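You operate a simulated robot arm through the tools that you are given. There is no shell and no other tool.

You run a simulated robot arm. Do the job below in one go: nothing can be reset, and whatever is moved stays where it is left.

## Task
Change the dirty basket in the green pot and close the pot up.
Fine: unclamp while the green vent is still open; dirty basket in the brown tray, a basket from the white mat goes in; lid on and clamped, green drain and vent shut. Set down upright: filter basket.

The check looks at the end state, three seconds after you hand in, the way a careful person would. Anything else that was tipped, shoved, dropped, spilled or broken makes it a failure. A push-on lid holds only when it is set on centred and level and pressed home; a screw cap is set on level and turned clockwise until tight.

## Robot
A 6-joint arm with a two-finger parallel gripper, fixed in place. Base frame: the origin is at the foot of the arm, x ahead of it, y to its left, z up; the work surface is at about z = 860. Lengths are in mm, angles in degrees, forces in N, time in s.
With the tool pointing down near the work surface it reaches from about 260 to 680 mm from the base axis. Its first joint turns from -66.0 to 66.0 degrees. Payload 2.9 kg.
The TCP is the grasp point between the finger pads, 30 mm short of the fingertips. In the tool frame z runs along the fingers and y along their closing line. Largest opening 110 mm; finger width 20, thickness 10; the body of the gripper, 48 by 112 mm, starts 55 mm behind the TCP.
Orientation is that of the tool frame in the base frame, as a unit quaternion [w, x, y, z]. With the fingers straight down and closing along the base's y, the tool's x points along the base's -x, its y along +y and its z along -z.

## Interface
- The arm moves only by the tool move_arm. Its argument "steps" is a list that holds one entry, the list of rows, each a list of 7 numbers: the shift along the base's x, y, z in mm, then the turn, a rotation vector about the base's x, y, z in degrees, then the finger opening in mm, from 0 to 110. In form: [[[x, y, z, rx, ry, rz, claw], ...]]. A call has 1 to 20 rows; each row is the pose to reach, as a shift and turn from the pose commanded when the call began. Rows are played at 5 a second. More than 50 mm and 8.6 degrees between two rows, or a gripper value outside its range, and nothing of the call is played. A pose out of reach is approached as far as the arm can. The call stops where the force on the tool passes 50 N (or 10 N more than at its start, if that is more) or the arm is blocked; 0.2 s more then pass. The fingers move at their own pace (about 108 mm/s each) and stop on an object; they squeeze with about 33 N. The grip force told is the motor's: it shows also when the fingers shut on nothing. Time passes only in rows, and 0.2 s behind the last, so rows that repeat a pose let the fingers close. The reply holds the time, the measured pose of the TCP, the force on the tool along the base axes, the opening and the grip force, in the units named above and with some noise, with the torque about the TCP (base axes, N m) and any sound that the robot's microphone picked up.
- Cameras (640 x 400 px; columns grow to the right, rows downward): "scene" is fixed at [84.3, 435.2, 1393.3]; the picture's right is [-0.73, -0.69, 0.00], its down [-0.35, 0.37, -0.86] and it looks along [0.59, -0.63, -0.51] (base axes); focal length 314 px, centre (320, 200). "wrist" rides on the gripper at [72, 17, -103] in the tool frame; the picture's right is [-0.23, 0.97, 0.00], its down [-0.76, -0.18, -0.62] and it looks along [-0.61, -0.14, 0.78] (tool axes); focal length 222 px, centre (320, 200). There is no depth. A picture from a camera that has moved, and an enlarged one, comes with that camera's place and axes in the base frame and with its lens.
- get_image(camera): a new picture of that camera. The clock stands still meanwhile.
- close_up(camera, box): a new picture of the part [left, top, right, bottom] of that camera's present view, enlarged. The clock stands still meanwhile.
- hand_in(): hands the job in; it is judged then, once.

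Nothing tells you positions but the pictures and the camera data. Unless the task says otherwise, let go and move clear before handing in.

The tools are called after "Request:" by a JSON object that holds its "op" and its "data". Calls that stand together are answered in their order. move_arm: Moves the arm, as the interface text tells. Its arguments: {"type":"object","properties":{"steps":{"type":"array","items":{"type":"array","items":{"type":"array","items":{"type":"number"}}}}},"required":["steps"]} The other tools are called the same way: get_image (camera) takes a picture; close_up (camera, box) takes an enlarged picture of a part of a camera's view; hand_in () hands the job in.

At the start:

```text
time_s: 0.0
tool_pos: [426.1, -87.0, 1225.7]
tool_rot: [0.0, 0.0, 1.0, 0.0]
wrist_force: [0.3, 0.0, -0.4]
moment: [0.02, -0.05, 0.03]
opening: 110.1
grip_force: 0.0
```

scene: 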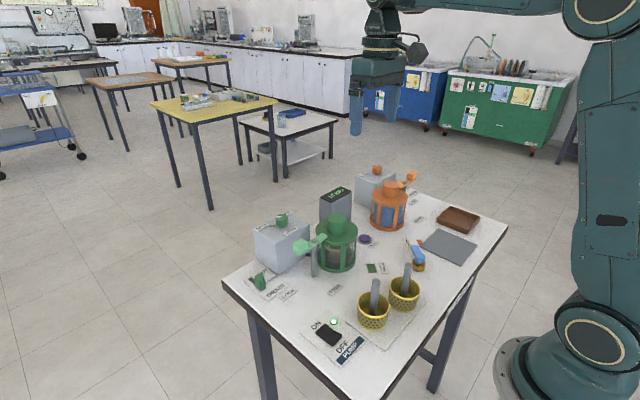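
wrist: 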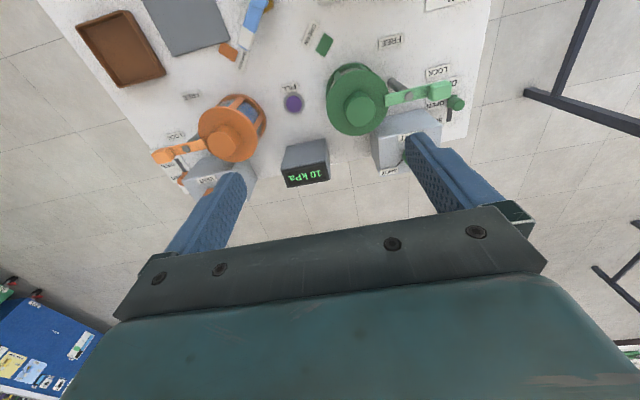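

I see a table with a green and an orange pot, a brown tray, a grey mat, two yellow baskets on a pale mat, a pressure display and a pump switch. I'll take enlarged pictures first to understand the mechanisms.

Request:
{"op": "close_up", "data": {"camera": "scene", "box": [220, 180, 380, 300]}}

Request:
{"op": "close_up", "data": {"camera": "scene", "box": [340, 160, 500, 280]}}

Request:
{"op": "close_up", "data": {"camera": "scene", "box": [290, 250, 450, 370]}}

Request:
{"op": "close_up", "data": {"camera": "wrist", "box": [280, 0, 500, 190]}}

Request:
{"op": "close_up", "data": {"camera": "wrist", "box": [70, 0, 330, 200]}}

```text
3.33 times, centred on (300, 240) of scene
camera zoom: at [84.3, 435.2, 1393.3], right [-0.73, -0.69, 0.0], down [-0.35, 0.37, -0.86], along [0.59, -0.63, -0.51], focal length 1046 px, centre (387, 67)
```

zoom: 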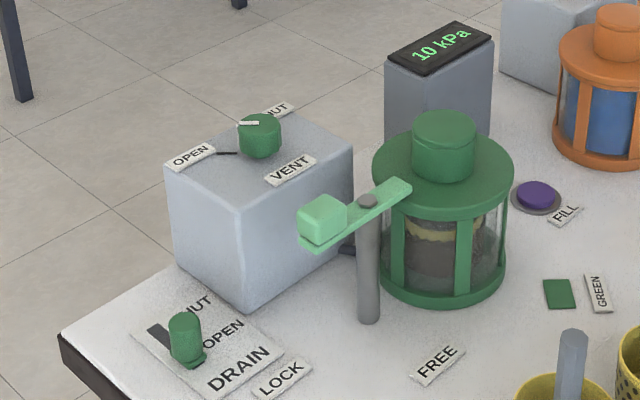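

```text
3.33 times, centred on (420, 220) of scene
camera zoom: at [84.3, 435.2, 1393.3], right [-0.73, -0.69, 0.0], down [-0.35, 0.37, -0.86], along [0.59, -0.63, -0.51], focal length 1046 px, centre (-13, 133)
```

zoom: 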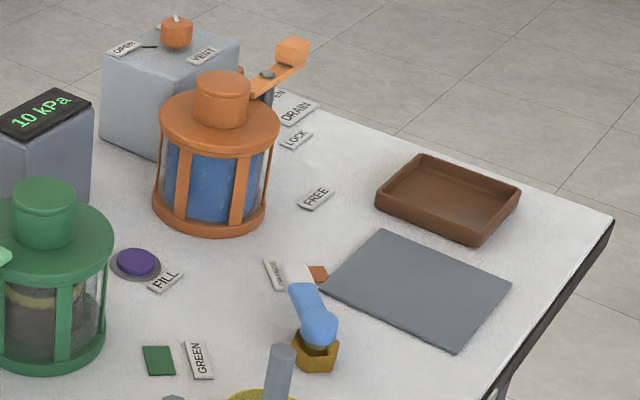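

```text
3.33 times, centred on (370, 310) of scene
camera zoom: at [84.3, 435.2, 1393.3], right [-0.73, -0.69, 0.0], down [-0.35, 0.37, -0.86], along [0.59, -0.63, -0.51], focal length 1046 px, centre (153, -167)
```

zoom: 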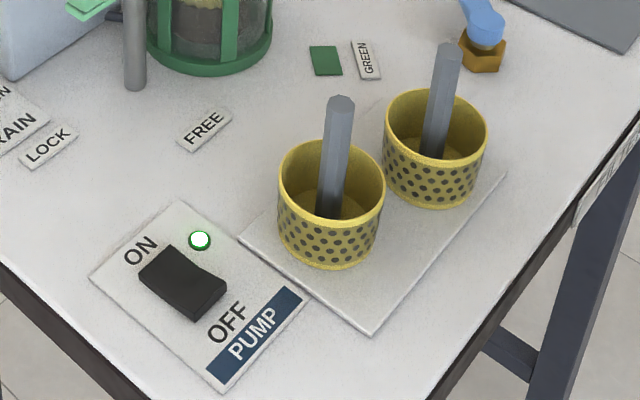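

```text
2.11 times, centred on (390, 95) of wrist
camera zoom: at [354.2, -69.5, 1328.7], right [0.23, 0.97, 0.0], down [0.76, -0.18, 0.62], along [0.61, -0.14, -0.78], focal length 468 px, centre (173, 421)
```

zoom: 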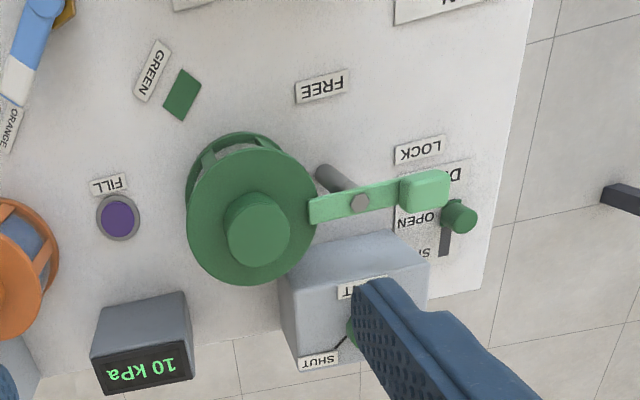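

```text
2.00 times, centred on (200, 100) of wrist
camera zoom: at [354.2, -69.5, 1328.7], right [0.23, 0.97, 0.0], down [0.76, -0.18, 0.62], along [0.61, -0.14, -0.78], focal length 444 px, centre (560, 400)
```

zoom: 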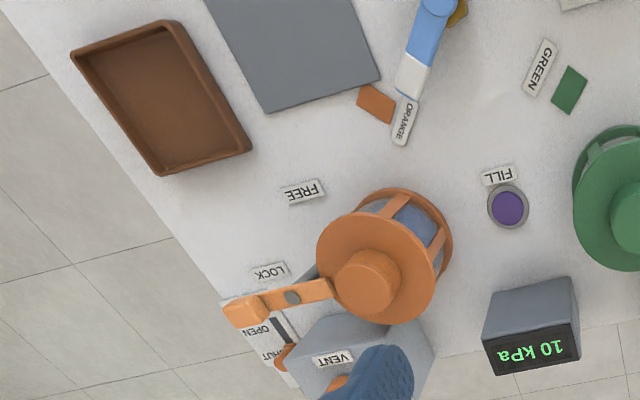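

Green pot is at about (463, -30), with the top of its lid knob near z 994. I'll bring the wrist camera nearer to read the vent, drain and clamp.

Request:
{"op": "move_arm", "data": {"steps": [[[-14, 20, -20, 0, 0, 0, 110], [-28, 40, -40, 0, 0, 0, 110], [-42, 60, -60, 0, 0, 0, 110], [-54, 80, -80, 0, 0, 0, 110]]]}}

Request:
{"op": "get_image", "data": {"camera": "wrist"}}

Request:
{"op": "get_image", "data": {"camera": "scene"}}

```text
time_s: 1.0
tool_pos: [372.6, -8.6, 1143.7]
tool_rot: [0.001, 0.0, 1.0, 0.0]
wrist_force: [-0.1, 0.0, -0.4]
moment: [0.01, -0.02, 0.0]
opening: 110.0
grip_force: 0.1
```

```text
taken
camera wrist: at [300.6, 10.4, 1246.5], right [0.23, 0.97, 0.0], down [0.76, -0.18, 0.62], along [0.61, -0.14, -0.78], focal length 222 px, centre (320, 200)
```

wrist: 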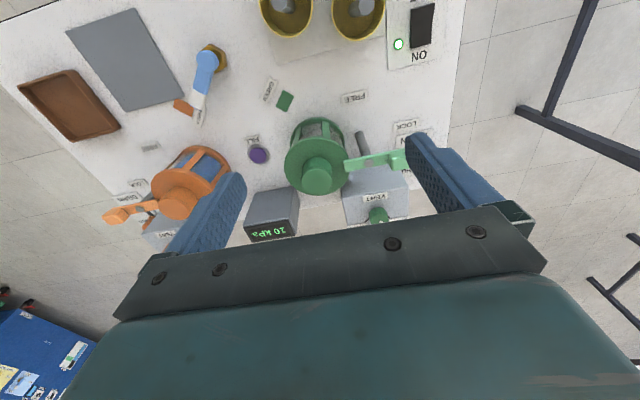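

```text
taken
```

scene: 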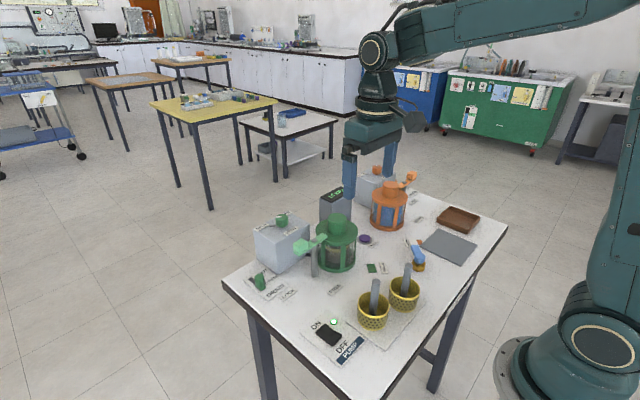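

I see the whole bench now. I'll enlarge the vent, drain, clamp and selector.

Request:
{"op": "close_up", "data": {"camera": "wrist", "box": [270, 80, 450, 230]}}

Request:
{"op": "close_up", "data": {"camera": "wrist", "box": [330, 0, 470, 90]}}

Request:
{"op": "close_up", "data": {"camera": "wrist", "box": [150, 30, 310, 150]}}

Request:
{"op": "close_up", "data": {"camera": "scene", "box": [240, 205, 300, 245]}}

Request:
{"op": "close_up", "data": {"camera": "scene", "box": [235, 260, 305, 306]}}

Request:
{"op": "close_up", "data": {"camera": "scene", "box": [290, 205, 370, 285]}}

Request:
{"op": "close_up", "data": {"camera": "scene", "box": [350, 155, 430, 205]}}

```text
2.67 times, centred on (360, 155) of wrist
camera zoom: at [300.6, 10.4, 1246.5], right [0.23, 0.97, 0.0], down [0.76, -0.18, 0.62], along [0.61, -0.14, -0.78], focal length 592 px, centre (213, 320)
```

zoom: 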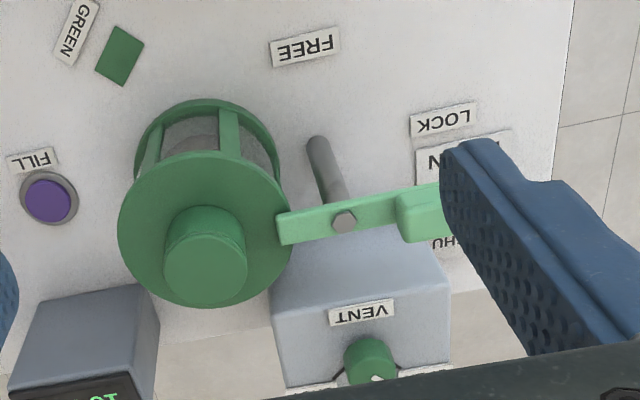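

```text
4.44 times, centred on (400, 45) of wrist
camera zoom: at [300.6, 10.4, 1246.5], right [0.23, 0.97, 0.0], down [0.76, -0.18, 0.62], along [0.61, -0.14, -0.78], focal length 987 px, centre (-36, 889)
```

zoom: 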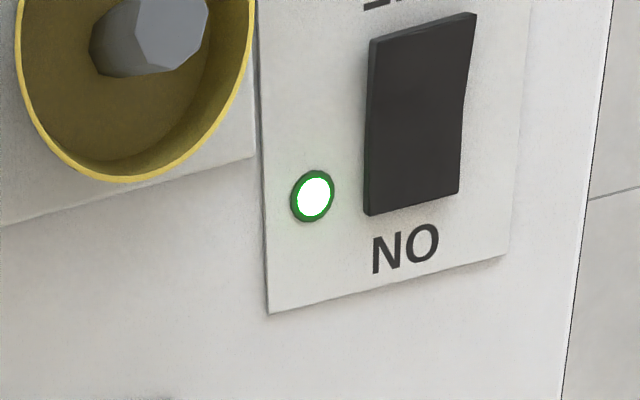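

```text
3.33 times, centred on (230, 90) of wrist
camera zoom: at [300.6, 10.4, 1246.5], right [0.23, 0.97, 0.0], down [0.76, -0.18, 0.62], along [0.61, -0.14, -0.78], focal length 740 px, centre (620, 567)
```

zoom: 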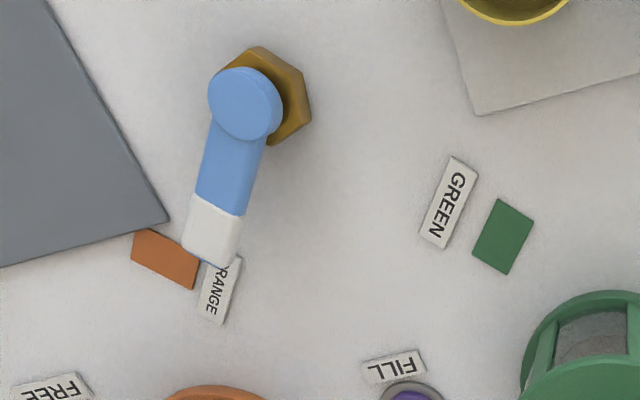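

```text
10.00 times, centred on (270, 225) of scene
camera zoom: at [84.3, 435.2, 1393.3], right [-0.73, -0.69, 0.0], down [-0.35, 0.37, -0.86], along [0.59, -0.63, -0.51], focal length 3137 px, centre (820, -50)
```

zoom: 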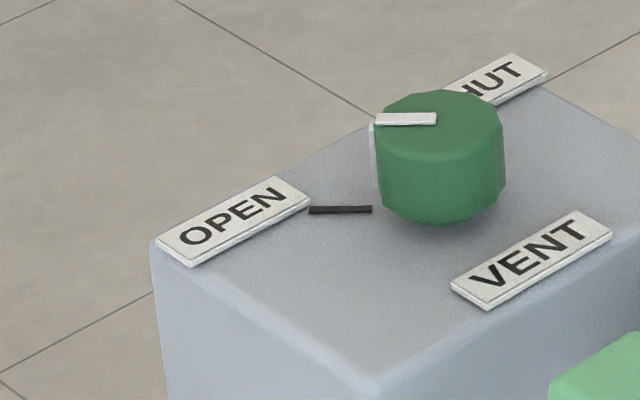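

```text
8.70 times, centred on (270, 283) of scene
camera zoom: at [84.3, 435.2, 1393.3], right [-0.73, -0.69, 0.0], down [-0.35, 0.37, -0.86], along [0.59, -0.63, -0.51], focal length 2728 px, centre (755, -522)
```

zoom: 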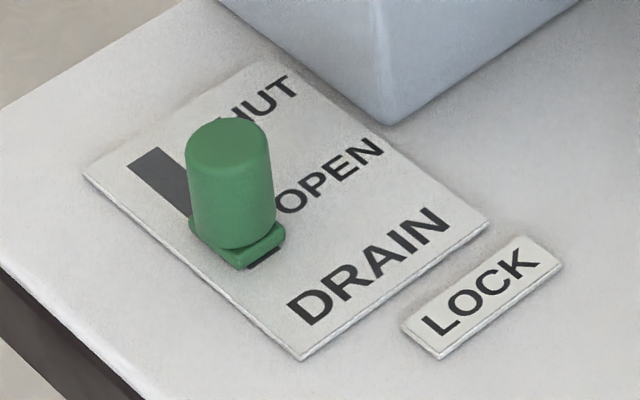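

```text
5.00 times, centred on (330, 245) of scene
camera zoom: at [84.3, 435.2, 1393.3], right [-0.73, -0.69, 0.0], down [-0.35, 0.37, -0.86], along [0.59, -0.63, -0.51], focal length 1569 px, centre (270, -25)
```

zoom: 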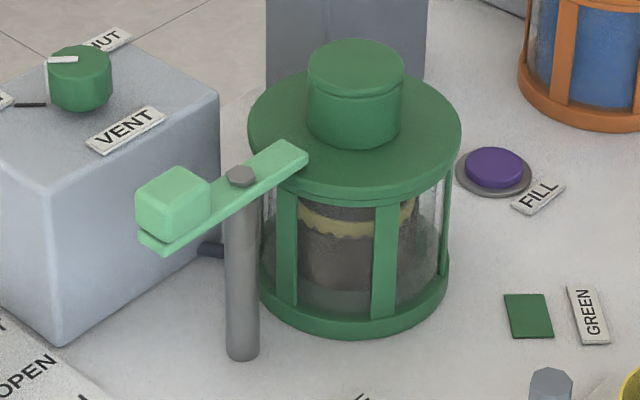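

```text
8.00 times, centred on (390, 180) of scene
camera zoom: at [84.3, 435.2, 1393.3], right [-0.73, -0.69, 0.0], down [-0.35, 0.37, -0.86], along [0.59, -0.63, -0.51], focal length 2510 px, centre (-240, 360)
```

zoom: 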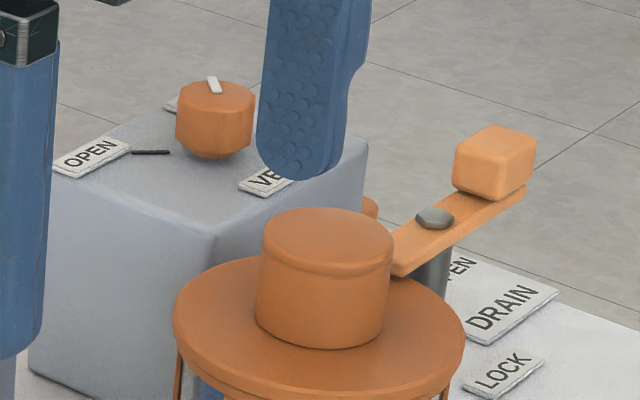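

The green vent points at OPEN, its drain slider is at OPEN, the pot is drained and the clamp is on LOCK; the orange pot is full and shut. I'll move above the clamp and vent for accurate positions.

Request:
{"op": "move_arm", "data": {"steps": [[[30, 17, -10, 0, 0, 0, 110], [60, 34, -20, 0, 0, 0, 110], [95, 51, -30, 0, 0, 0, 110], [128, 67, -40, 0, 0, 0, 110], [128, 67, -40, 0, 0, 0, 110]]]}}

Request:
{"op": "get_image", "data": {"camera": "wrist"}}

Request:
{"op": "close_up", "data": {"camera": "wrist", "box": [230, 60, 420, 210]}}

```text
time_s: 2.2
tool_pos: [497.7, 60.9, 1106.6]
tool_rot: [0.0, -0.001, 1.0, 0.0]
wrist_force: [0.8, -0.4, -0.8]
moment: [0.06, -0.02, 0.01]
opening: 109.9
grip_force: 0.0
```

```text
taken
camera wrist: at [426.2, 79.4, 1209.6], right [0.23, 0.97, 0.0], down [0.76, -0.18, 0.62], along [0.61, -0.14, -0.78], focal length 222 px, centre (320, 200)
```

wrist: 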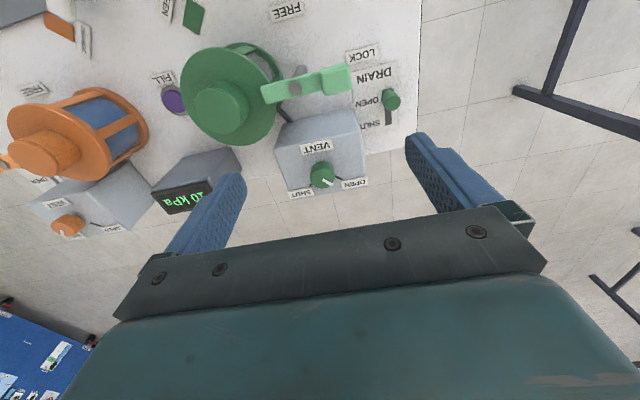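

```text
2.67 times, centred on (325, 135) of wrist
camera zoom: at [426.2, 79.4, 1209.6], right [0.23, 0.97, 0.0], down [0.76, -0.18, 0.62], along [0.61, -0.14, -0.78], focal length 592 px, centre (307, 373)
```

zoom: 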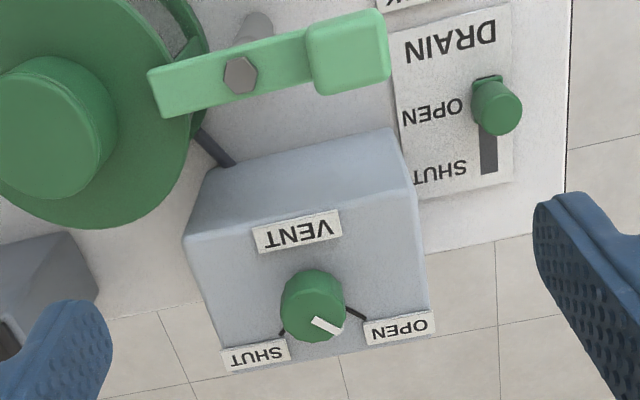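

The block of the green clamp is at about (470, 84, 972), its pivot at (471, 43), and FREE is a 90° swing toward the arm. I'll turn the gripper 90° over the block and check alignment before gripping.

Request:
{"op": "move_arm", "data": {"steps": [[[-3, 2, -3, 0, 0, -8, 80], [-6, 4, -6, 0, 0, -16, 60], [-9, 7, -9, 0, 0, -24, 60], [-12, 9, -12, 0, 0, -32, 60], [-15, 12, -15, 0, 0, -40, 60], [-18, 14, -18, 0, 0, -48, 60], [-21, 16, -21, 0, 0, -56, 60], [-24, 18, -24, 0, 0, -64, 60], [-26, 20, -27, 0, 0, -72, 60], [-28, 22, -30, 0, 0, -80, 60], [-30, 24, -36, 0, 0, -88, 60], [-30, 24, -40, 0, 0, -90, 60], [-30, 24, -40, 0, 0, -90, 60]]]}}

Request:
{"op": "get_image", "data": {"camera": "wrist"}}

Request:
{"op": "close_up", "data": {"camera": "scene", "box": [260, 170, 400, 290]}}

```text
time_s: 5.0
tool_pos: [469.7, 83.4, 1063.7]
tool_rot: [-0.001, 0.707, 0.707, 0.0]
wrist_force: [-0.3, 0.3, 0.2]
moment: [0.01, -0.03, -0.01]
opening: 60.2
grip_force: 0.1
```

```text
taken
camera wrist: at [487.5, 156.2, 1167.2], right [0.97, -0.23, 0.0], down [-0.18, -0.76, 0.62], along [-0.14, -0.61, -0.78], focal length 222 px, centre (320, 200)
```

wrist: 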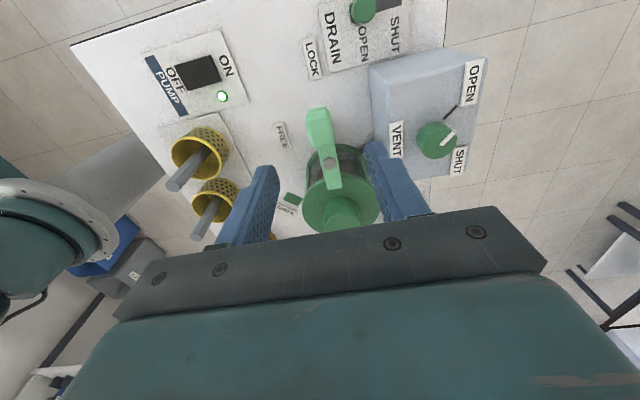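

```text
3.33 times, centred on (330, 230) of scene
camera zoom: at [84.3, 435.2, 1393.3], right [-0.73, -0.69, 0.0], down [-0.35, 0.37, -0.86], along [0.59, -0.63, -0.51], focal length 1046 px, centre (287, 100)
```

zoom: 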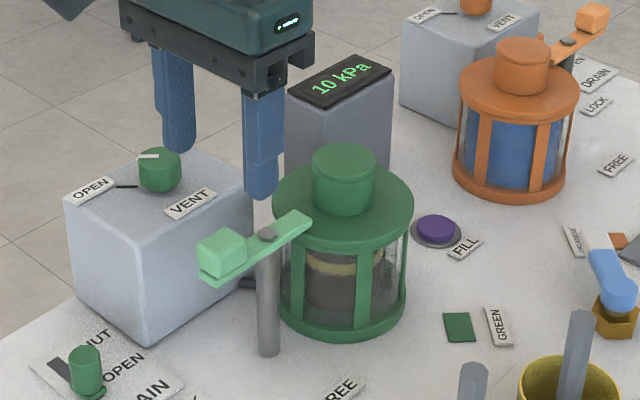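

The block lies between the finger directions; I'll zoom on it to refine its position.

Request:
{"op": "close_up", "data": {"camera": "wrist", "box": [270, 80, 390, 200]}}

```text
3.33 times, centred on (330, 140) of wrist
camera zoom: at [487.5, 156.2, 1167.2], right [0.97, -0.23, 0.0], down [-0.18, -0.76, 0.62], along [-0.14, -0.61, -0.78], focal length 740 px, centre (287, 400)
```

zoom: 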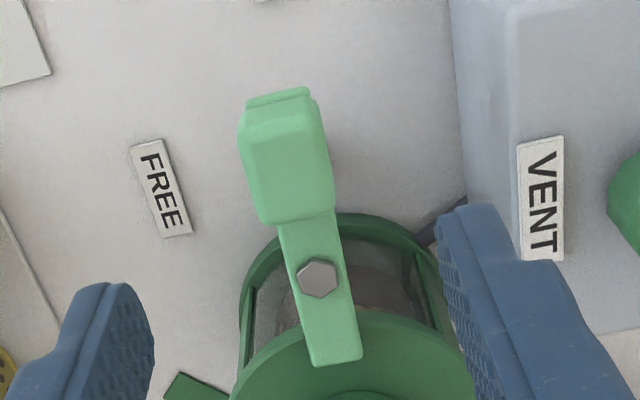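

Block centre is (471, 83), directly below the tool. I'll descend and close on it.

Request:
{"op": "move_arm", "data": {"steps": [[[1, 0, -20, 0, 0, 0, 60], [1, 0, -40, 0, 0, 0, 60], [1, 0, -60, 0, 0, 0, 60], [1, 0, -75, 0, 0, 0, 60], [1, 0, -86, 0, 0, 0, 60], [1, 0, -86, 0, 0, 0, 40], [1, 0, -86, 0, 0, 0, 25], [1, 0, -86, 0, 0, 0, 15], [1, 0, -86, 0, 0, 0, 10], [1, 0, -86, 0, 0, 0, 10]]]}}

Request:
{"op": "close_up", "data": {"camera": "wrist", "box": [220, 80, 420, 230]}}

Request:
{"op": "close_up", "data": {"camera": "scene", "box": [260, 170, 400, 290]}}

```text
time_s: 7.2
tool_pos: [470.9, 83.1, 981.3]
tool_rot: [-0.001, 0.707, 0.707, -0.001]
wrist_force: [-17.0, 1.8, 2.9]
moment: [0.03, 0.15, -0.47]
opening: 22.0
grip_force: 45.1
```

```text
2.67 times, centred on (320, 155) of wrist
camera zoom: at [488.2, 156.4, 1083.1], right [0.97, -0.23, 0.0], down [-0.18, -0.76, 0.62], along [-0.14, -0.61, -0.78], focal length 592 px, centre (320, 320)
```

zoom: 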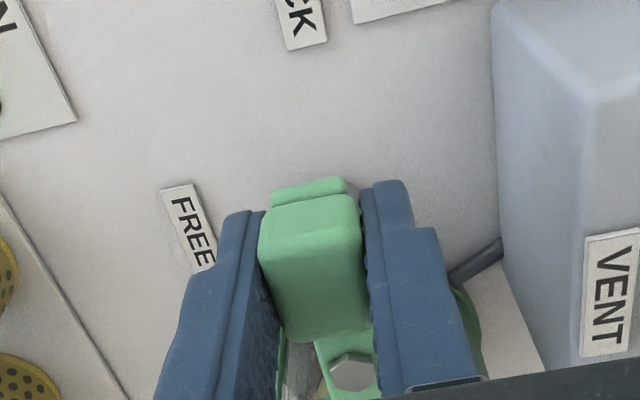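

```text
3.33 times, centred on (330, 230) of scene
camera zoom: at [83.7, 435.2, 1393.3], right [-0.73, -0.69, 0.0], down [-0.35, 0.37, -0.86], along [0.59, -0.63, -0.51], focal length 1046 px, centre (287, 100)
```

zoom: 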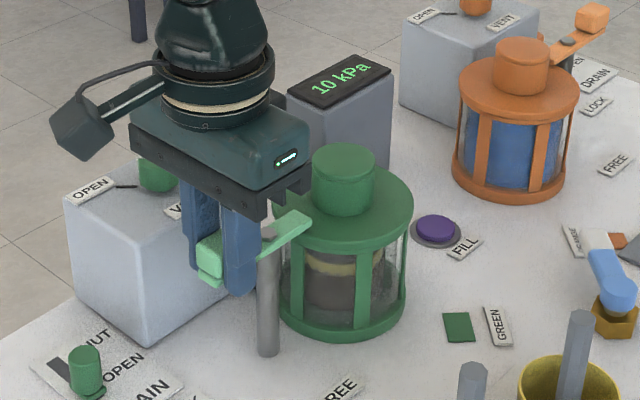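

I have the block (22 mm wide). Now I'll swing it around the pivot (470, 43.5) toward FREE.

Request:
{"op": "move_arm", "data": {"steps": [[[-5.5, -0.4, 0, 0, 0, 8, 10], [-10.9, -1.5, 0, 0, 0, 16, 10], [-16.1, -3.4, 0, 0, 0, 24, 10], [-21, -6, 0, 0, 0, 32, 10], [-25.5, -9.3, 0, 0, 0, 40, 10], [-29.4, -13.1, 0, 0, 0, 48, 10]]]}}

Request:
{"op": "close_up", "data": {"camera": "scene", "box": [260, 170, 400, 290]}}

```text
time_s: 8.6
tool_pos: [439.7, 69.5, 980.5]
tool_rot: [-0.002, 0.359, 0.933, -0.002]
wrist_force: [-29.6, -7.4, 26.3]
moment: [-0.61, -0.41, -1.02]
opening: 21.7
grip_force: 44.7
```

```text
3.33 times, centred on (330, 230) of scene
camera zoom: at [83.1, 434.9, 1393.5], right [-0.73, -0.69, 0.0], down [-0.35, 0.37, -0.86], along [0.59, -0.63, -0.51], focal length 1046 px, centre (287, 100)
```

zoom: 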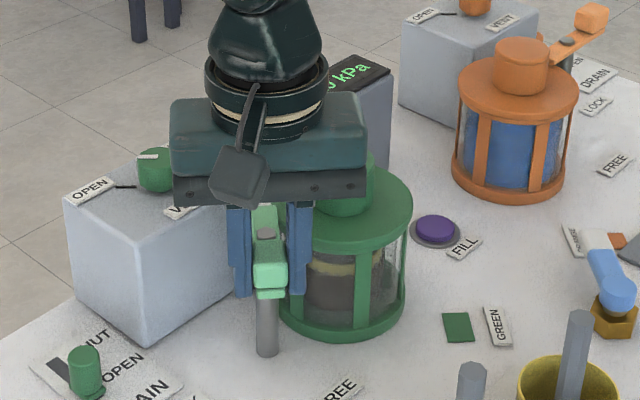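

The clamp is half way with about 40 N in the hand, so I'll relax the grip to relieve the side load and look.

Request:
{"op": "move_arm", "data": {"steps": [[[0, 0, 0, 0, 0, 0, 28], [0, 0, 0, 0, 0, 0, 28]]]}}

Request:
{"op": "close_up", "data": {"camera": "wrist", "box": [220, 80, 420, 230]}}

```text
time_s: 9.2
tool_pos: [441.8, 69.9, 978.7]
tool_rot: [0.0, 0.358, 0.934, 0.001]
wrist_force: [-0.1, 0.1, -0.5]
moment: [0.0, 0.05, -0.02]
opening: 27.8
grip_force: 0.1
```

```text
2.67 times, centred on (320, 155) of wrist
camera zoom: at [400.5, 132.6, 1081.5], right [0.82, 0.57, 0.0], down [0.45, -0.64, 0.62], along [0.36, -0.51, -0.78], focal length 592 px, centre (320, 320)
```

zoom: 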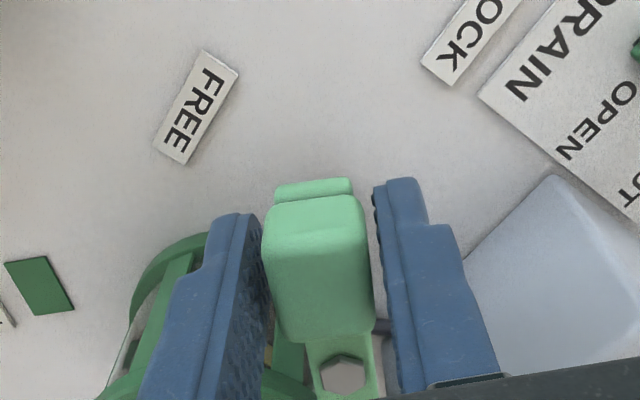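

No load with the fingers relaxed, and the lever stays put. I'll continue the swing with the block caged rather than squeezed.

Request:
{"op": "move_arm", "data": {"steps": [[[-3.4, -4.4, 0, 0, 0, 8, 27], [-6.2, -9.1, 0, 0, 0, 16, 27], [-8.3, -14.3, 0, 0, 0, 24, 27], [-9.6, -19.6, 0, 0, 0, 32, 27], [-10.2, -25.1, 0, 0, 0, 40, 27], [-10.2, -28.5, 0, 0, 0, 43, 27], [-10.2, -30, 0, 0, 0, 43, 27]]]}}

Request:
{"op": "close_up", "data": {"camera": "wrist", "box": [220, 80, 420, 230]}}

Request:
{"op": "close_up", "data": {"camera": "scene", "box": [260, 170, 400, 290]}}

```text
time_s: 10.8
tool_pos: [431.1, 39.4, 979.9]
tool_rot: [0.0, -0.009, 1.0, 0.0]
wrist_force: [-0.4, 0.8, -0.4]
moment: [-0.02, -0.02, 0.01]
opening: 27.5
grip_force: 0.2
```

```text
2.67 times, centred on (320, 155) of wrist
camera zoom: at [358.9, 56.3, 1082.6], right [0.21, 0.98, 0.0], down [0.76, -0.16, 0.62], along [0.61, -0.13, -0.78], focal length 592 px, centre (320, 320)
```

zoom: 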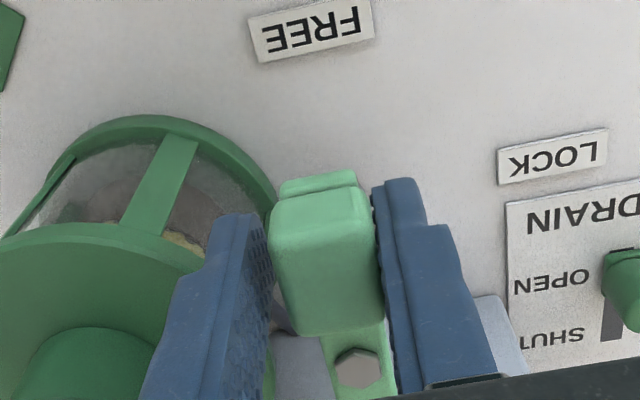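

```text
3.33 times, centred on (330, 230) of scene
camera zoom: at [84.3, 435.2, 1393.3], right [-0.73, -0.69, 0.0], down [-0.35, 0.37, -0.86], along [0.59, -0.63, -0.51], focal length 1046 px, centre (287, 100)
```

zoom: 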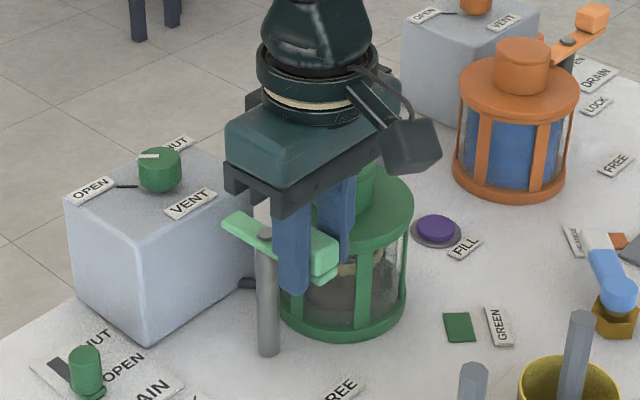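

The handle now points at FREE and the bar is off the lid, vent still open. I'll lift out and move over the lid knob.

Request:
{"op": "move_arm", "data": {"steps": [[[0, 2, 0, 0, 0, 0, 34], [0, 2, 0, 0, 0, 0, 34], [0, 2, 30, 0, 0, -1, 34], [0, 2, 60, 0, 0, -1, 40], [0, 2, 90, 0, 0, -1, 60], [10, -20, 90, 0, 0, -1, 70], [20, -45, 90, 0, 0, -1, 70], [32, -74, 90, 0, 0, -1, 70], [32, -74, 90, 0, 0, -1, 70]]]}}

Request:
{"op": "get_image", "data": {"camera": "wrist"}}

Request:
{"op": "close_up", "data": {"camera": "wrist", "box": [240, 80, 400, 210]}}

Request:
{"op": "close_up", "data": {"camera": "scene", "box": [260, 170, 400, 290]}}

```text
time_s: 12.8
tool_pos: [465.6, -34.6, 1068.1]
tool_rot: [0.0, 0.0, 1.0, 0.0]
wrist_force: [-0.1, 0.1, 0.0]
moment: [-0.01, 0.0, 0.0]
opening: 70.2
grip_force: 0.0
```

```text
taken
camera wrist: at [394.5, -16.5, 1172.0], right [0.23, 0.97, 0.0], down [0.76, -0.18, 0.62], along [0.61, -0.14, -0.78], focal length 222 px, centre (320, 200)
```

wrist: 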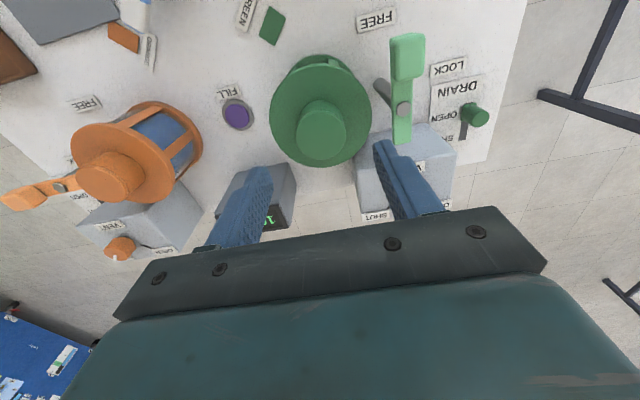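

```text
3.08 times, centred on (320, 145) of wrist
camera zoom: at [394.5, -16.5, 1172.0], right [0.23, 0.97, 0.0], down [0.76, -0.18, 0.62], along [0.61, -0.14, -0.78], focal length 684 px, centre (320, 369)
```

zoom: 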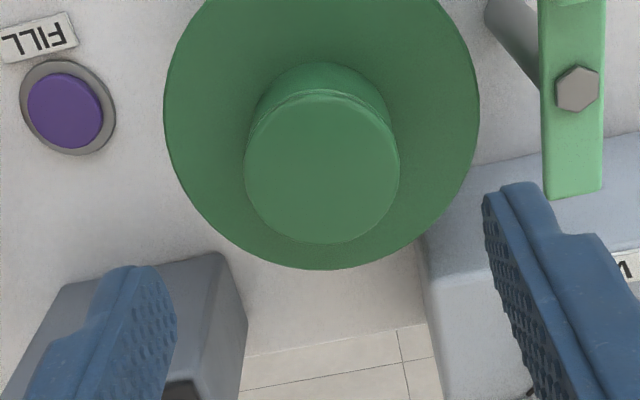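

```text
3.33 times, centred on (330, 230) of scene
camera zoom: at [84.3, 435.1, 1393.3], right [-0.73, -0.69, 0.0], down [-0.35, 0.37, -0.86], along [0.59, -0.63, -0.51], focal length 1046 px, centre (287, 100)
```

zoom: 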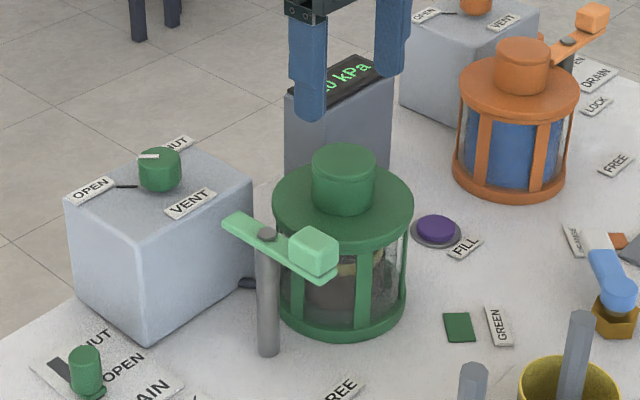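

The lid knob is 43 mm wide, centred at about (468, -33), top near z 989; the disc below is at about z 952. I'll lower around the knob, close, and then pull straight up.

Request:
{"op": "move_arm", "data": {"steps": [[[2, 1, -25, 0, 0, 0, 70], [2, 1, -50, 0, 0, 0, 70], [2, 1, -70, 0, 0, 0, 70], [2, 1, -80, 0, 0, 0, 70], [2, 1, -80, 0, 0, 0, 55], [2, 1, -80, 0, 0, 0, 40], [2, 1, -80, 0, 0, 0, 35], [2, 1, -80, 0, 0, 0, 35]]]}}

Request:
{"op": "close_up", "data": {"camera": "wrist", "box": [240, 80, 400, 210]}}

Request:
{"op": "close_up", "data": {"camera": "scene", "box": [260, 170, 400, 290]}}

```text
time_s: 14.6
tool_pos: [465.5, -31.7, 991.7]
tool_rot: [0.0, 0.001, 1.0, 0.0]
wrist_force: [0.0, -0.2, -0.5]
moment: [0.03, -0.05, -0.01]
opening: 44.4
grip_force: 32.6
```

```text
3.08 times, centred on (320, 145) of wrist
camera zoom: at [392.7, -13.3, 1095.1], right [0.23, 0.97, 0.0], down [0.76, -0.18, 0.62], along [0.61, -0.14, -0.78], focal length 684 px, centre (320, 369)
```

zoom: 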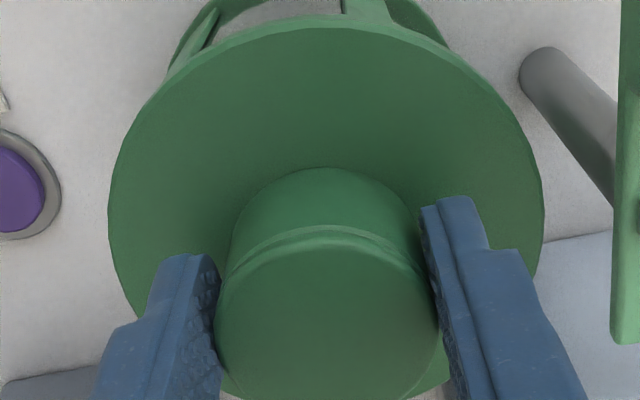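

```text
3.33 times, centred on (330, 230) of scene
camera zoom: at [84.3, 435.2, 1393.3], right [-0.73, -0.69, 0.0], down [-0.35, 0.37, -0.86], along [0.59, -0.63, -0.51], focal length 1046 px, centre (287, 100)
```

zoom: 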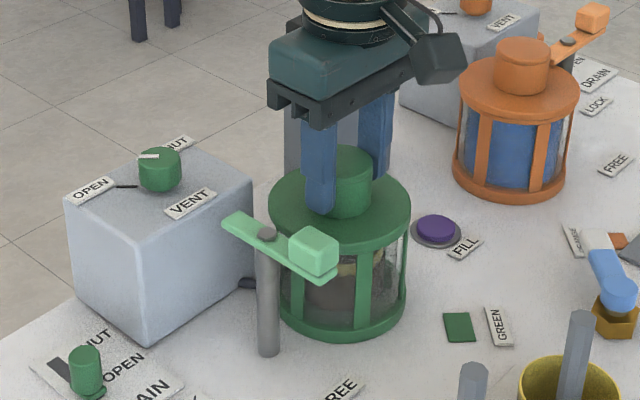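

The lid knob is held. I'll lift slowly and watch the force.

Request:
{"op": "move_arm", "data": {"steps": [[[0, 0, 5, 0, 0, 0, 35], [0, 0, 10, 0, 0, 0, 35], [0, 0, 20, 0, 0, 0, 35], [0, 0, 30, 0, 0, 0, 35]]]}}

Request:
{"op": "close_up", "data": {"camera": "scene", "box": [260, 170, 400, 290]}}

```text
time_s: 15.6
tool_pos: [465.5, -30.8, 1020.3]
tool_rot: [0.0, 0.0, 1.0, 0.001]
wrist_force: [0.0, -1.1, -1.5]
moment: [-0.04, 0.05, -0.01]
opening: 44.2
grip_force: 32.9
```

```text
3.33 times, centred on (330, 230) of scene
camera zoom: at [84.3, 435.2, 1393.3], right [-0.73, -0.69, 0.0], down [-0.35, 0.37, -0.86], along [0.59, -0.63, -0.51], focal length 1046 px, centre (287, 100)
```

zoom: 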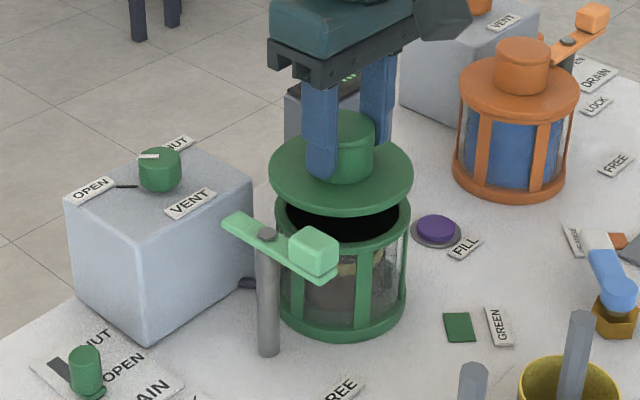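

The lid came off freely. I'll raise it further and carry it over the grey mat at about (284, -279).

Request:
{"op": "move_arm", "data": {"steps": [[[0, 0, 25, 0, 0, 0, 35], [0, 0, 50, 0, 0, 0, 35], [0, 0, 70, 0, 0, 0, 35], [-15, -20, 70, 0, 0, 0, 35], [-30, -41, 70, 0, 0, 0, 35], [-45, -62, 70, 0, 0, 0, 35], [-60, -83, 70, 0, 0, 0, 35], [-75, -104, 70, 0, 0, 0, 35], [-90, -124, 70, 0, 0, 0, 35], [-105, -145, 70, 0, 0, 0, 35], [-120, -166, 70, 0, 0, 0, 35], [-135, -187, 70, 0, 0, 0, 35], [-150, -207, 70, 0, 0, 0, 35], [-165, -228, 60, 0, 0, 0, 35], [-181, -249, 50, 0, 0, 0, 35], [-181, -249, 40, 0, 0, 0, 35]]]}}

Request:
{"op": "get_image", "data": {"camera": "wrist"}}

Request:
{"op": "get_image", "data": {"camera": "scene"}}

Request:
{"op": "close_up", "data": {"camera": "scene", "box": [290, 190, 390, 280]}}

Request:
{"op": "close_up", "data": {"camera": "scene", "box": [390, 150, 510, 270]}}

```text
time_s: 19.0
tool_pos: [284.2, -281.8, 1061.6]
tool_rot: [-0.001, 0.001, 1.0, 0.0]
wrist_force: [-0.1, 0.8, 0.3]
moment: [-0.02, 0.0, 0.01]
opening: 44.2
grip_force: 33.0
```

```text
taken
camera wrist: at [213.0, -264.0, 1164.2], right [0.23, 0.97, 0.0], down [0.76, -0.18, 0.62], along [0.61, -0.14, -0.78], focal length 222 px, centre (320, 200)
```

wrist: 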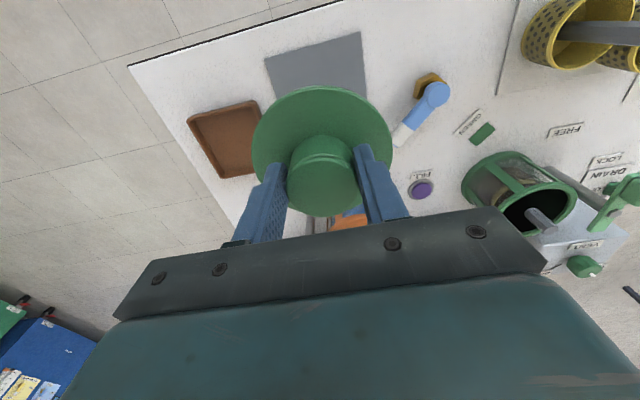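

```text
taken
```

scene: 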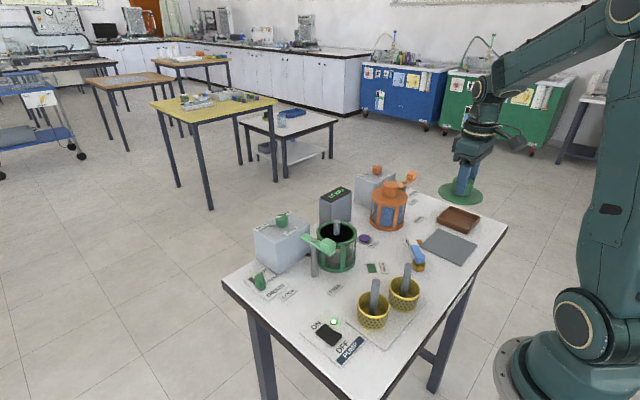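

```text
4.44 times, centred on (340, 235) of scene
camera zoom: at [84.3, 435.1, 1393.3], right [-0.73, -0.69, 0.0], down [-0.35, 0.37, -0.86], along [0.59, -0.63, -0.51], focal length 1394 px, centre (231, 44)
```

zoom: 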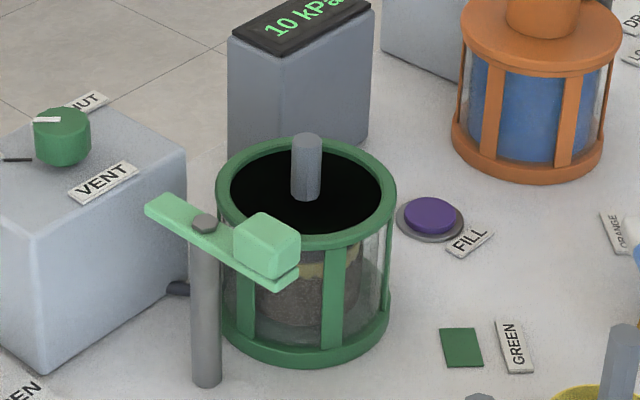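

```text
3.33 times, centred on (450, 210) of scene
camera zoom: at [84.3, 435.1, 1393.3], right [-0.73, -0.69, 0.0], down [-0.35, 0.37, -0.86], along [0.59, -0.63, -0.51], focal length 1046 px, centre (-113, 167)
```

zoom: 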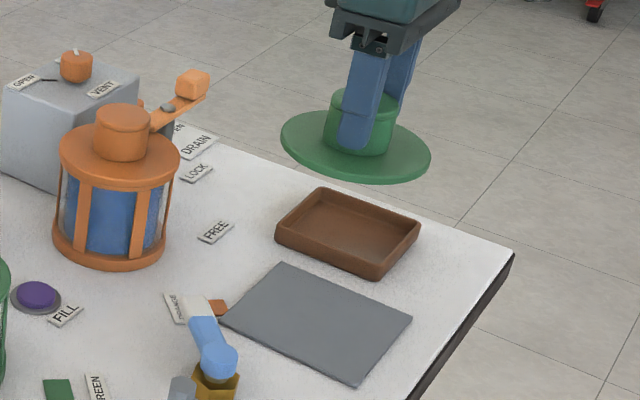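

The grey mat is right below the lid, and the dirty basket's post stands above the open pot. I'll lower the lid near the mat first, then ease it down.

Request:
{"op": "move_arm", "data": {"steps": [[[0, 1, -25, 0, 0, 0, 35], [0, 1, -50, 0, 0, 0, 35], [0, 1, -75, 0, 0, 0, 35], [0, 1, -100, 0, 0, 0, 35], [0, 1, -120, 0, 0, 0, 35], [0, 1, -130, 0, 0, 0, 35]]]}}

Request:
{"op": "close_up", "data": {"camera": "scene", "box": [390, 170, 510, 270]}}

Request:
{"op": "get_image", "data": {"camera": "wrist"}}

```text
time_s: 20.4
tool_pos: [283.7, -283.9, 927.7]
tool_rot: [0.0, 0.0, 1.0, 0.0]
wrist_force: [0.7, 0.3, -1.1]
moment: [-0.01, 0.0, 0.0]
opening: 44.4
grip_force: 33.3
```

```text
4.00 times, centred on (450, 220) of scene
camera zoom: at [84.3, 435.1, 1393.3], right [-0.73, -0.69, 0.0], down [-0.35, 0.37, -0.86], along [0.59, -0.63, -0.51], focal length 1255 px, centre (-200, 120)
```

zoom: 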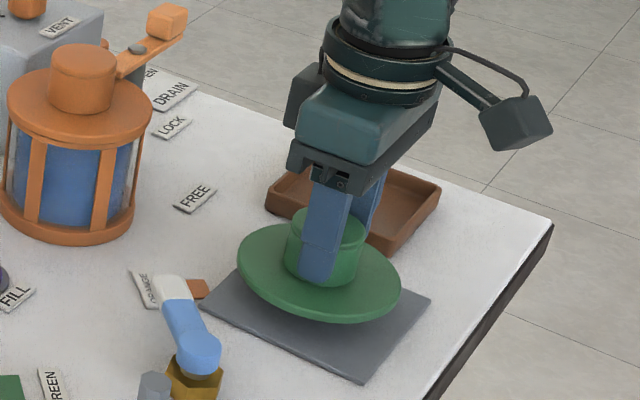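

```text
taken
camera wrist: at [212.1, -265.6, 1030.6], right [0.23, 0.97, 0.0], down [0.76, -0.18, 0.62], along [0.61, -0.14, -0.78], focal length 222 px, centre (320, 200)
```

wrist: 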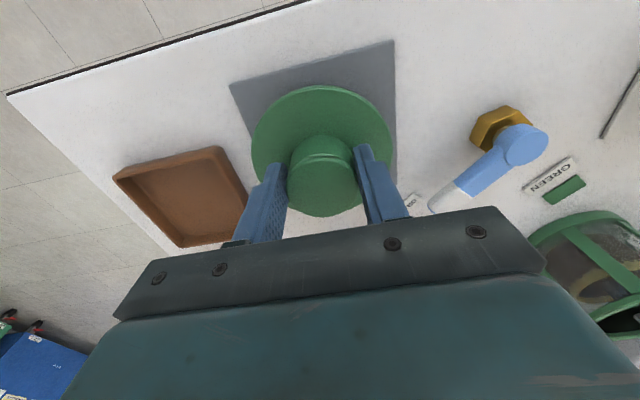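

The lid is about 15–20 mm above the mat and centred on it. I'll ease down.

Request:
{"op": "move_arm", "data": {"steps": [[[0, 2, -4, 0, 0, 0, 35], [0, 2, -8, 0, 0, 0, 35], [0, 2, -11, 0, 0, 0, 35]]]}}

Request:
{"op": "close_up", "data": {"camera": "scene", "box": [390, 170, 510, 270]}}

```text
time_s: 21.2
tool_pos: [285.0, -281.4, 919.4]
tool_rot: [0.0, 0.0, 1.0, 0.0]
wrist_force: [0.2, -0.4, -1.1]
moment: [0.02, -0.03, -0.03]
opening: 43.9
grip_force: 33.2
```

```text
4.00 times, centred on (450, 220) of scene
camera zoom: at [84.3, 435.2, 1393.3], right [-0.73, -0.69, 0.0], down [-0.35, 0.37, -0.86], along [0.59, -0.63, -0.51], focal length 1255 px, centre (-200, 120)
```

zoom: 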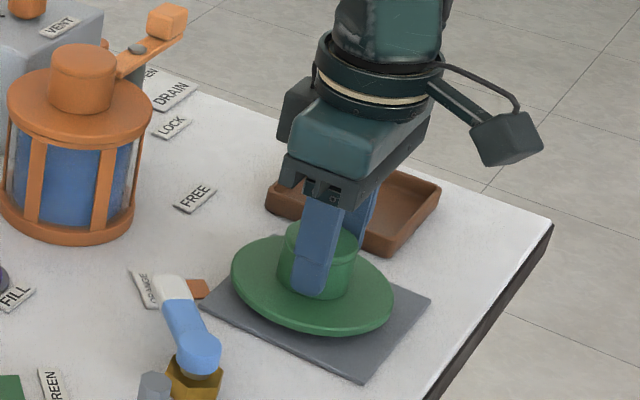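

Very near now; continuing in 2 mm steps.

Request:
{"op": "move_arm", "data": {"steps": [[[0, 0, -2, 0, 0, 0, 35], [0, 0, -4, 0, 0, 0, 35], [0, 0, -6, 0, 0, 0, 35]]]}}

Request:
{"op": "close_up", "data": {"camera": "scene", "box": [410, 190, 490, 260]}}

```text
time_s: 22.0
tool_pos: [284.0, -278.8, 912.4]
tool_rot: [0.0, -0.001, 1.0, 0.0]
wrist_force: [1.0, -0.6, -0.3]
moment: [-0.01, -0.03, 0.01]
opening: 44.3
grip_force: 32.7
```

```text
5.71 times, centred on (450, 225) of scene
camera zoom: at [84.3, 435.2, 1393.3], right [-0.73, -0.69, 0.0], down [-0.35, 0.37, -0.86], along [0.59, -0.63, -0.51], focal length 1793 px, centre (-423, 57)
```

zoom: 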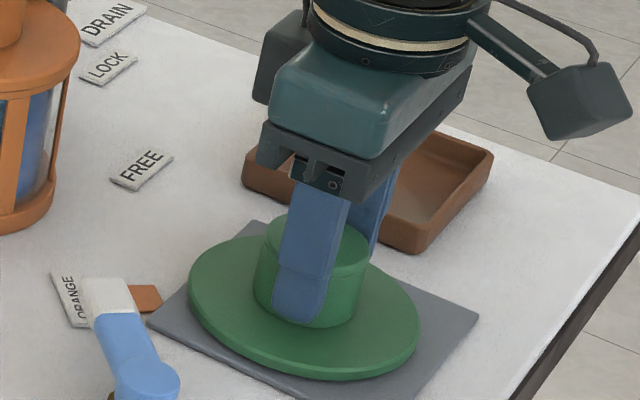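

Still no contact force; a little lower.

Request:
{"op": "move_arm", "data": {"steps": [[[0, 0, -1.5, 0, 0, 0, 35], [0, 0, -3, 0, 0, 0, 35], [0, 0, -4, 0, 0, 0, 35]]]}}

Request:
{"op": "close_up", "data": {"camera": "scene", "box": [410, 190, 490, 260]}}

```text
time_s: 22.8
tool_pos: [283.8, -278.4, 911.7]
tool_rot: [0.001, -0.001, 1.0, -0.001]
wrist_force: [-0.8, 4.0, 20.9]
moment: [0.28, 0.59, -0.04]
opening: 44.0
grip_force: 33.8
```

```text
5.71 times, centred on (450, 225) of scene
camera zoom: at [84.1, 435.4, 1393.2], right [-0.73, -0.69, 0.0], down [-0.35, 0.37, -0.86], along [0.59, -0.63, -0.51], focal length 1793 px, centre (-423, 57)
```

zoom: 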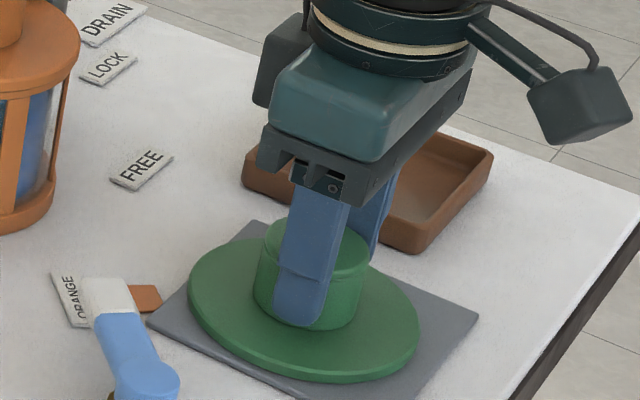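

Contact: 21 N of support at TCP z ≈ 911. I'll ease off 2 mm, release and rise clear.

Request:
{"op": "move_arm", "data": {"steps": [[[0, 0, 2, 0, 0, 0, 35], [0, 0, 2, 0, 0, 0, 50], [0, 0, 2, 0, 0, 0, 70], [0, 0, 2, 0, 0, 0, 70], [0, 0, 20, 0, 0, 0, 70], [0, 0, 45, 0, 0, 0, 70], [0, 0, 75, 0, 0, 0, 70], [0, 0, 110, 0, 0, 0, 70], [0, 0, 145, 0, 0, 0, 70]]]}}

Request:
{"op": "close_up", "data": {"camera": "scene", "box": [390, 170, 510, 270]}}

Request:
{"op": "get_image", "data": {"camera": "wrist"}}

Request:
{"op": "close_up", "data": {"camera": "wrist", "box": [150, 60, 400, 230]}}

```text
time_s: 24.8
tool_pos: [286.4, -278.3, 1053.4]
tool_rot: [-0.001, 0.0, 1.0, 0.001]
wrist_force: [-0.6, 0.3, 0.9]
moment: [0.0, 0.06, 0.01]
opening: 69.8
grip_force: 0.1
```

```text
4.00 times, centred on (450, 220) of scene
camera zoom: at [84.3, 435.2, 1393.3], right [-0.73, -0.69, 0.0], down [-0.35, 0.37, -0.86], along [0.59, -0.63, -0.51], focal length 1255 px, centre (-200, 120)
```

zoom: 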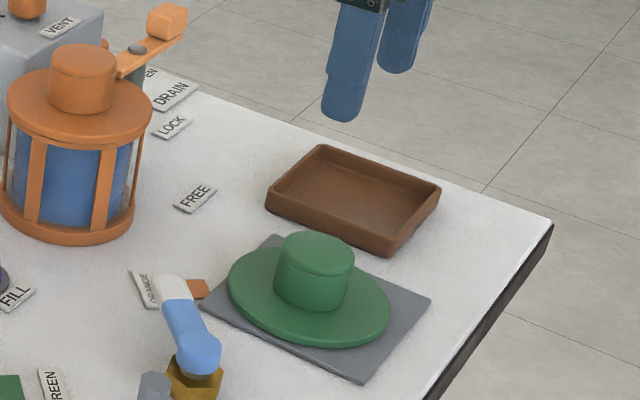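

```text
taken
camera wrist: at [215.1, -260.0, 1155.6], right [0.23, 0.97, 0.0], down [0.76, -0.18, 0.62], along [0.61, -0.14, -0.78], focal length 222 px, centre (320, 200)
```

wrist: 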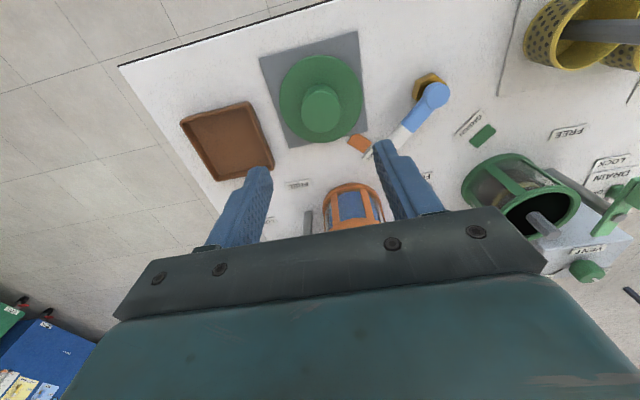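

```text
2.35 times, centred on (275, 145) of wrist
camera zoom: at [215.1, -260.0, 1155.6], right [0.23, 0.97, 0.0], down [0.76, -0.18, 0.62], along [0.61, -0.14, -0.78], focal length 523 px, centre (426, 329)
```

zoom: 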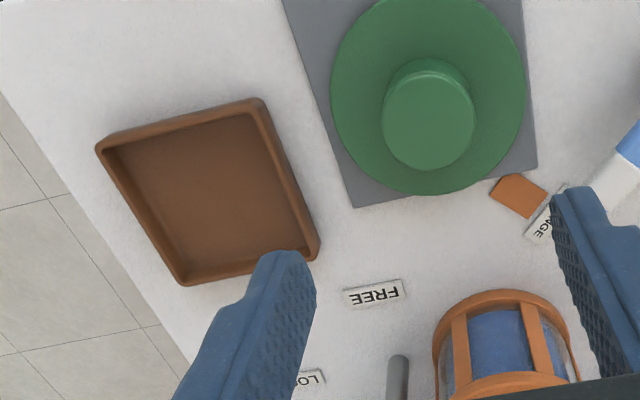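

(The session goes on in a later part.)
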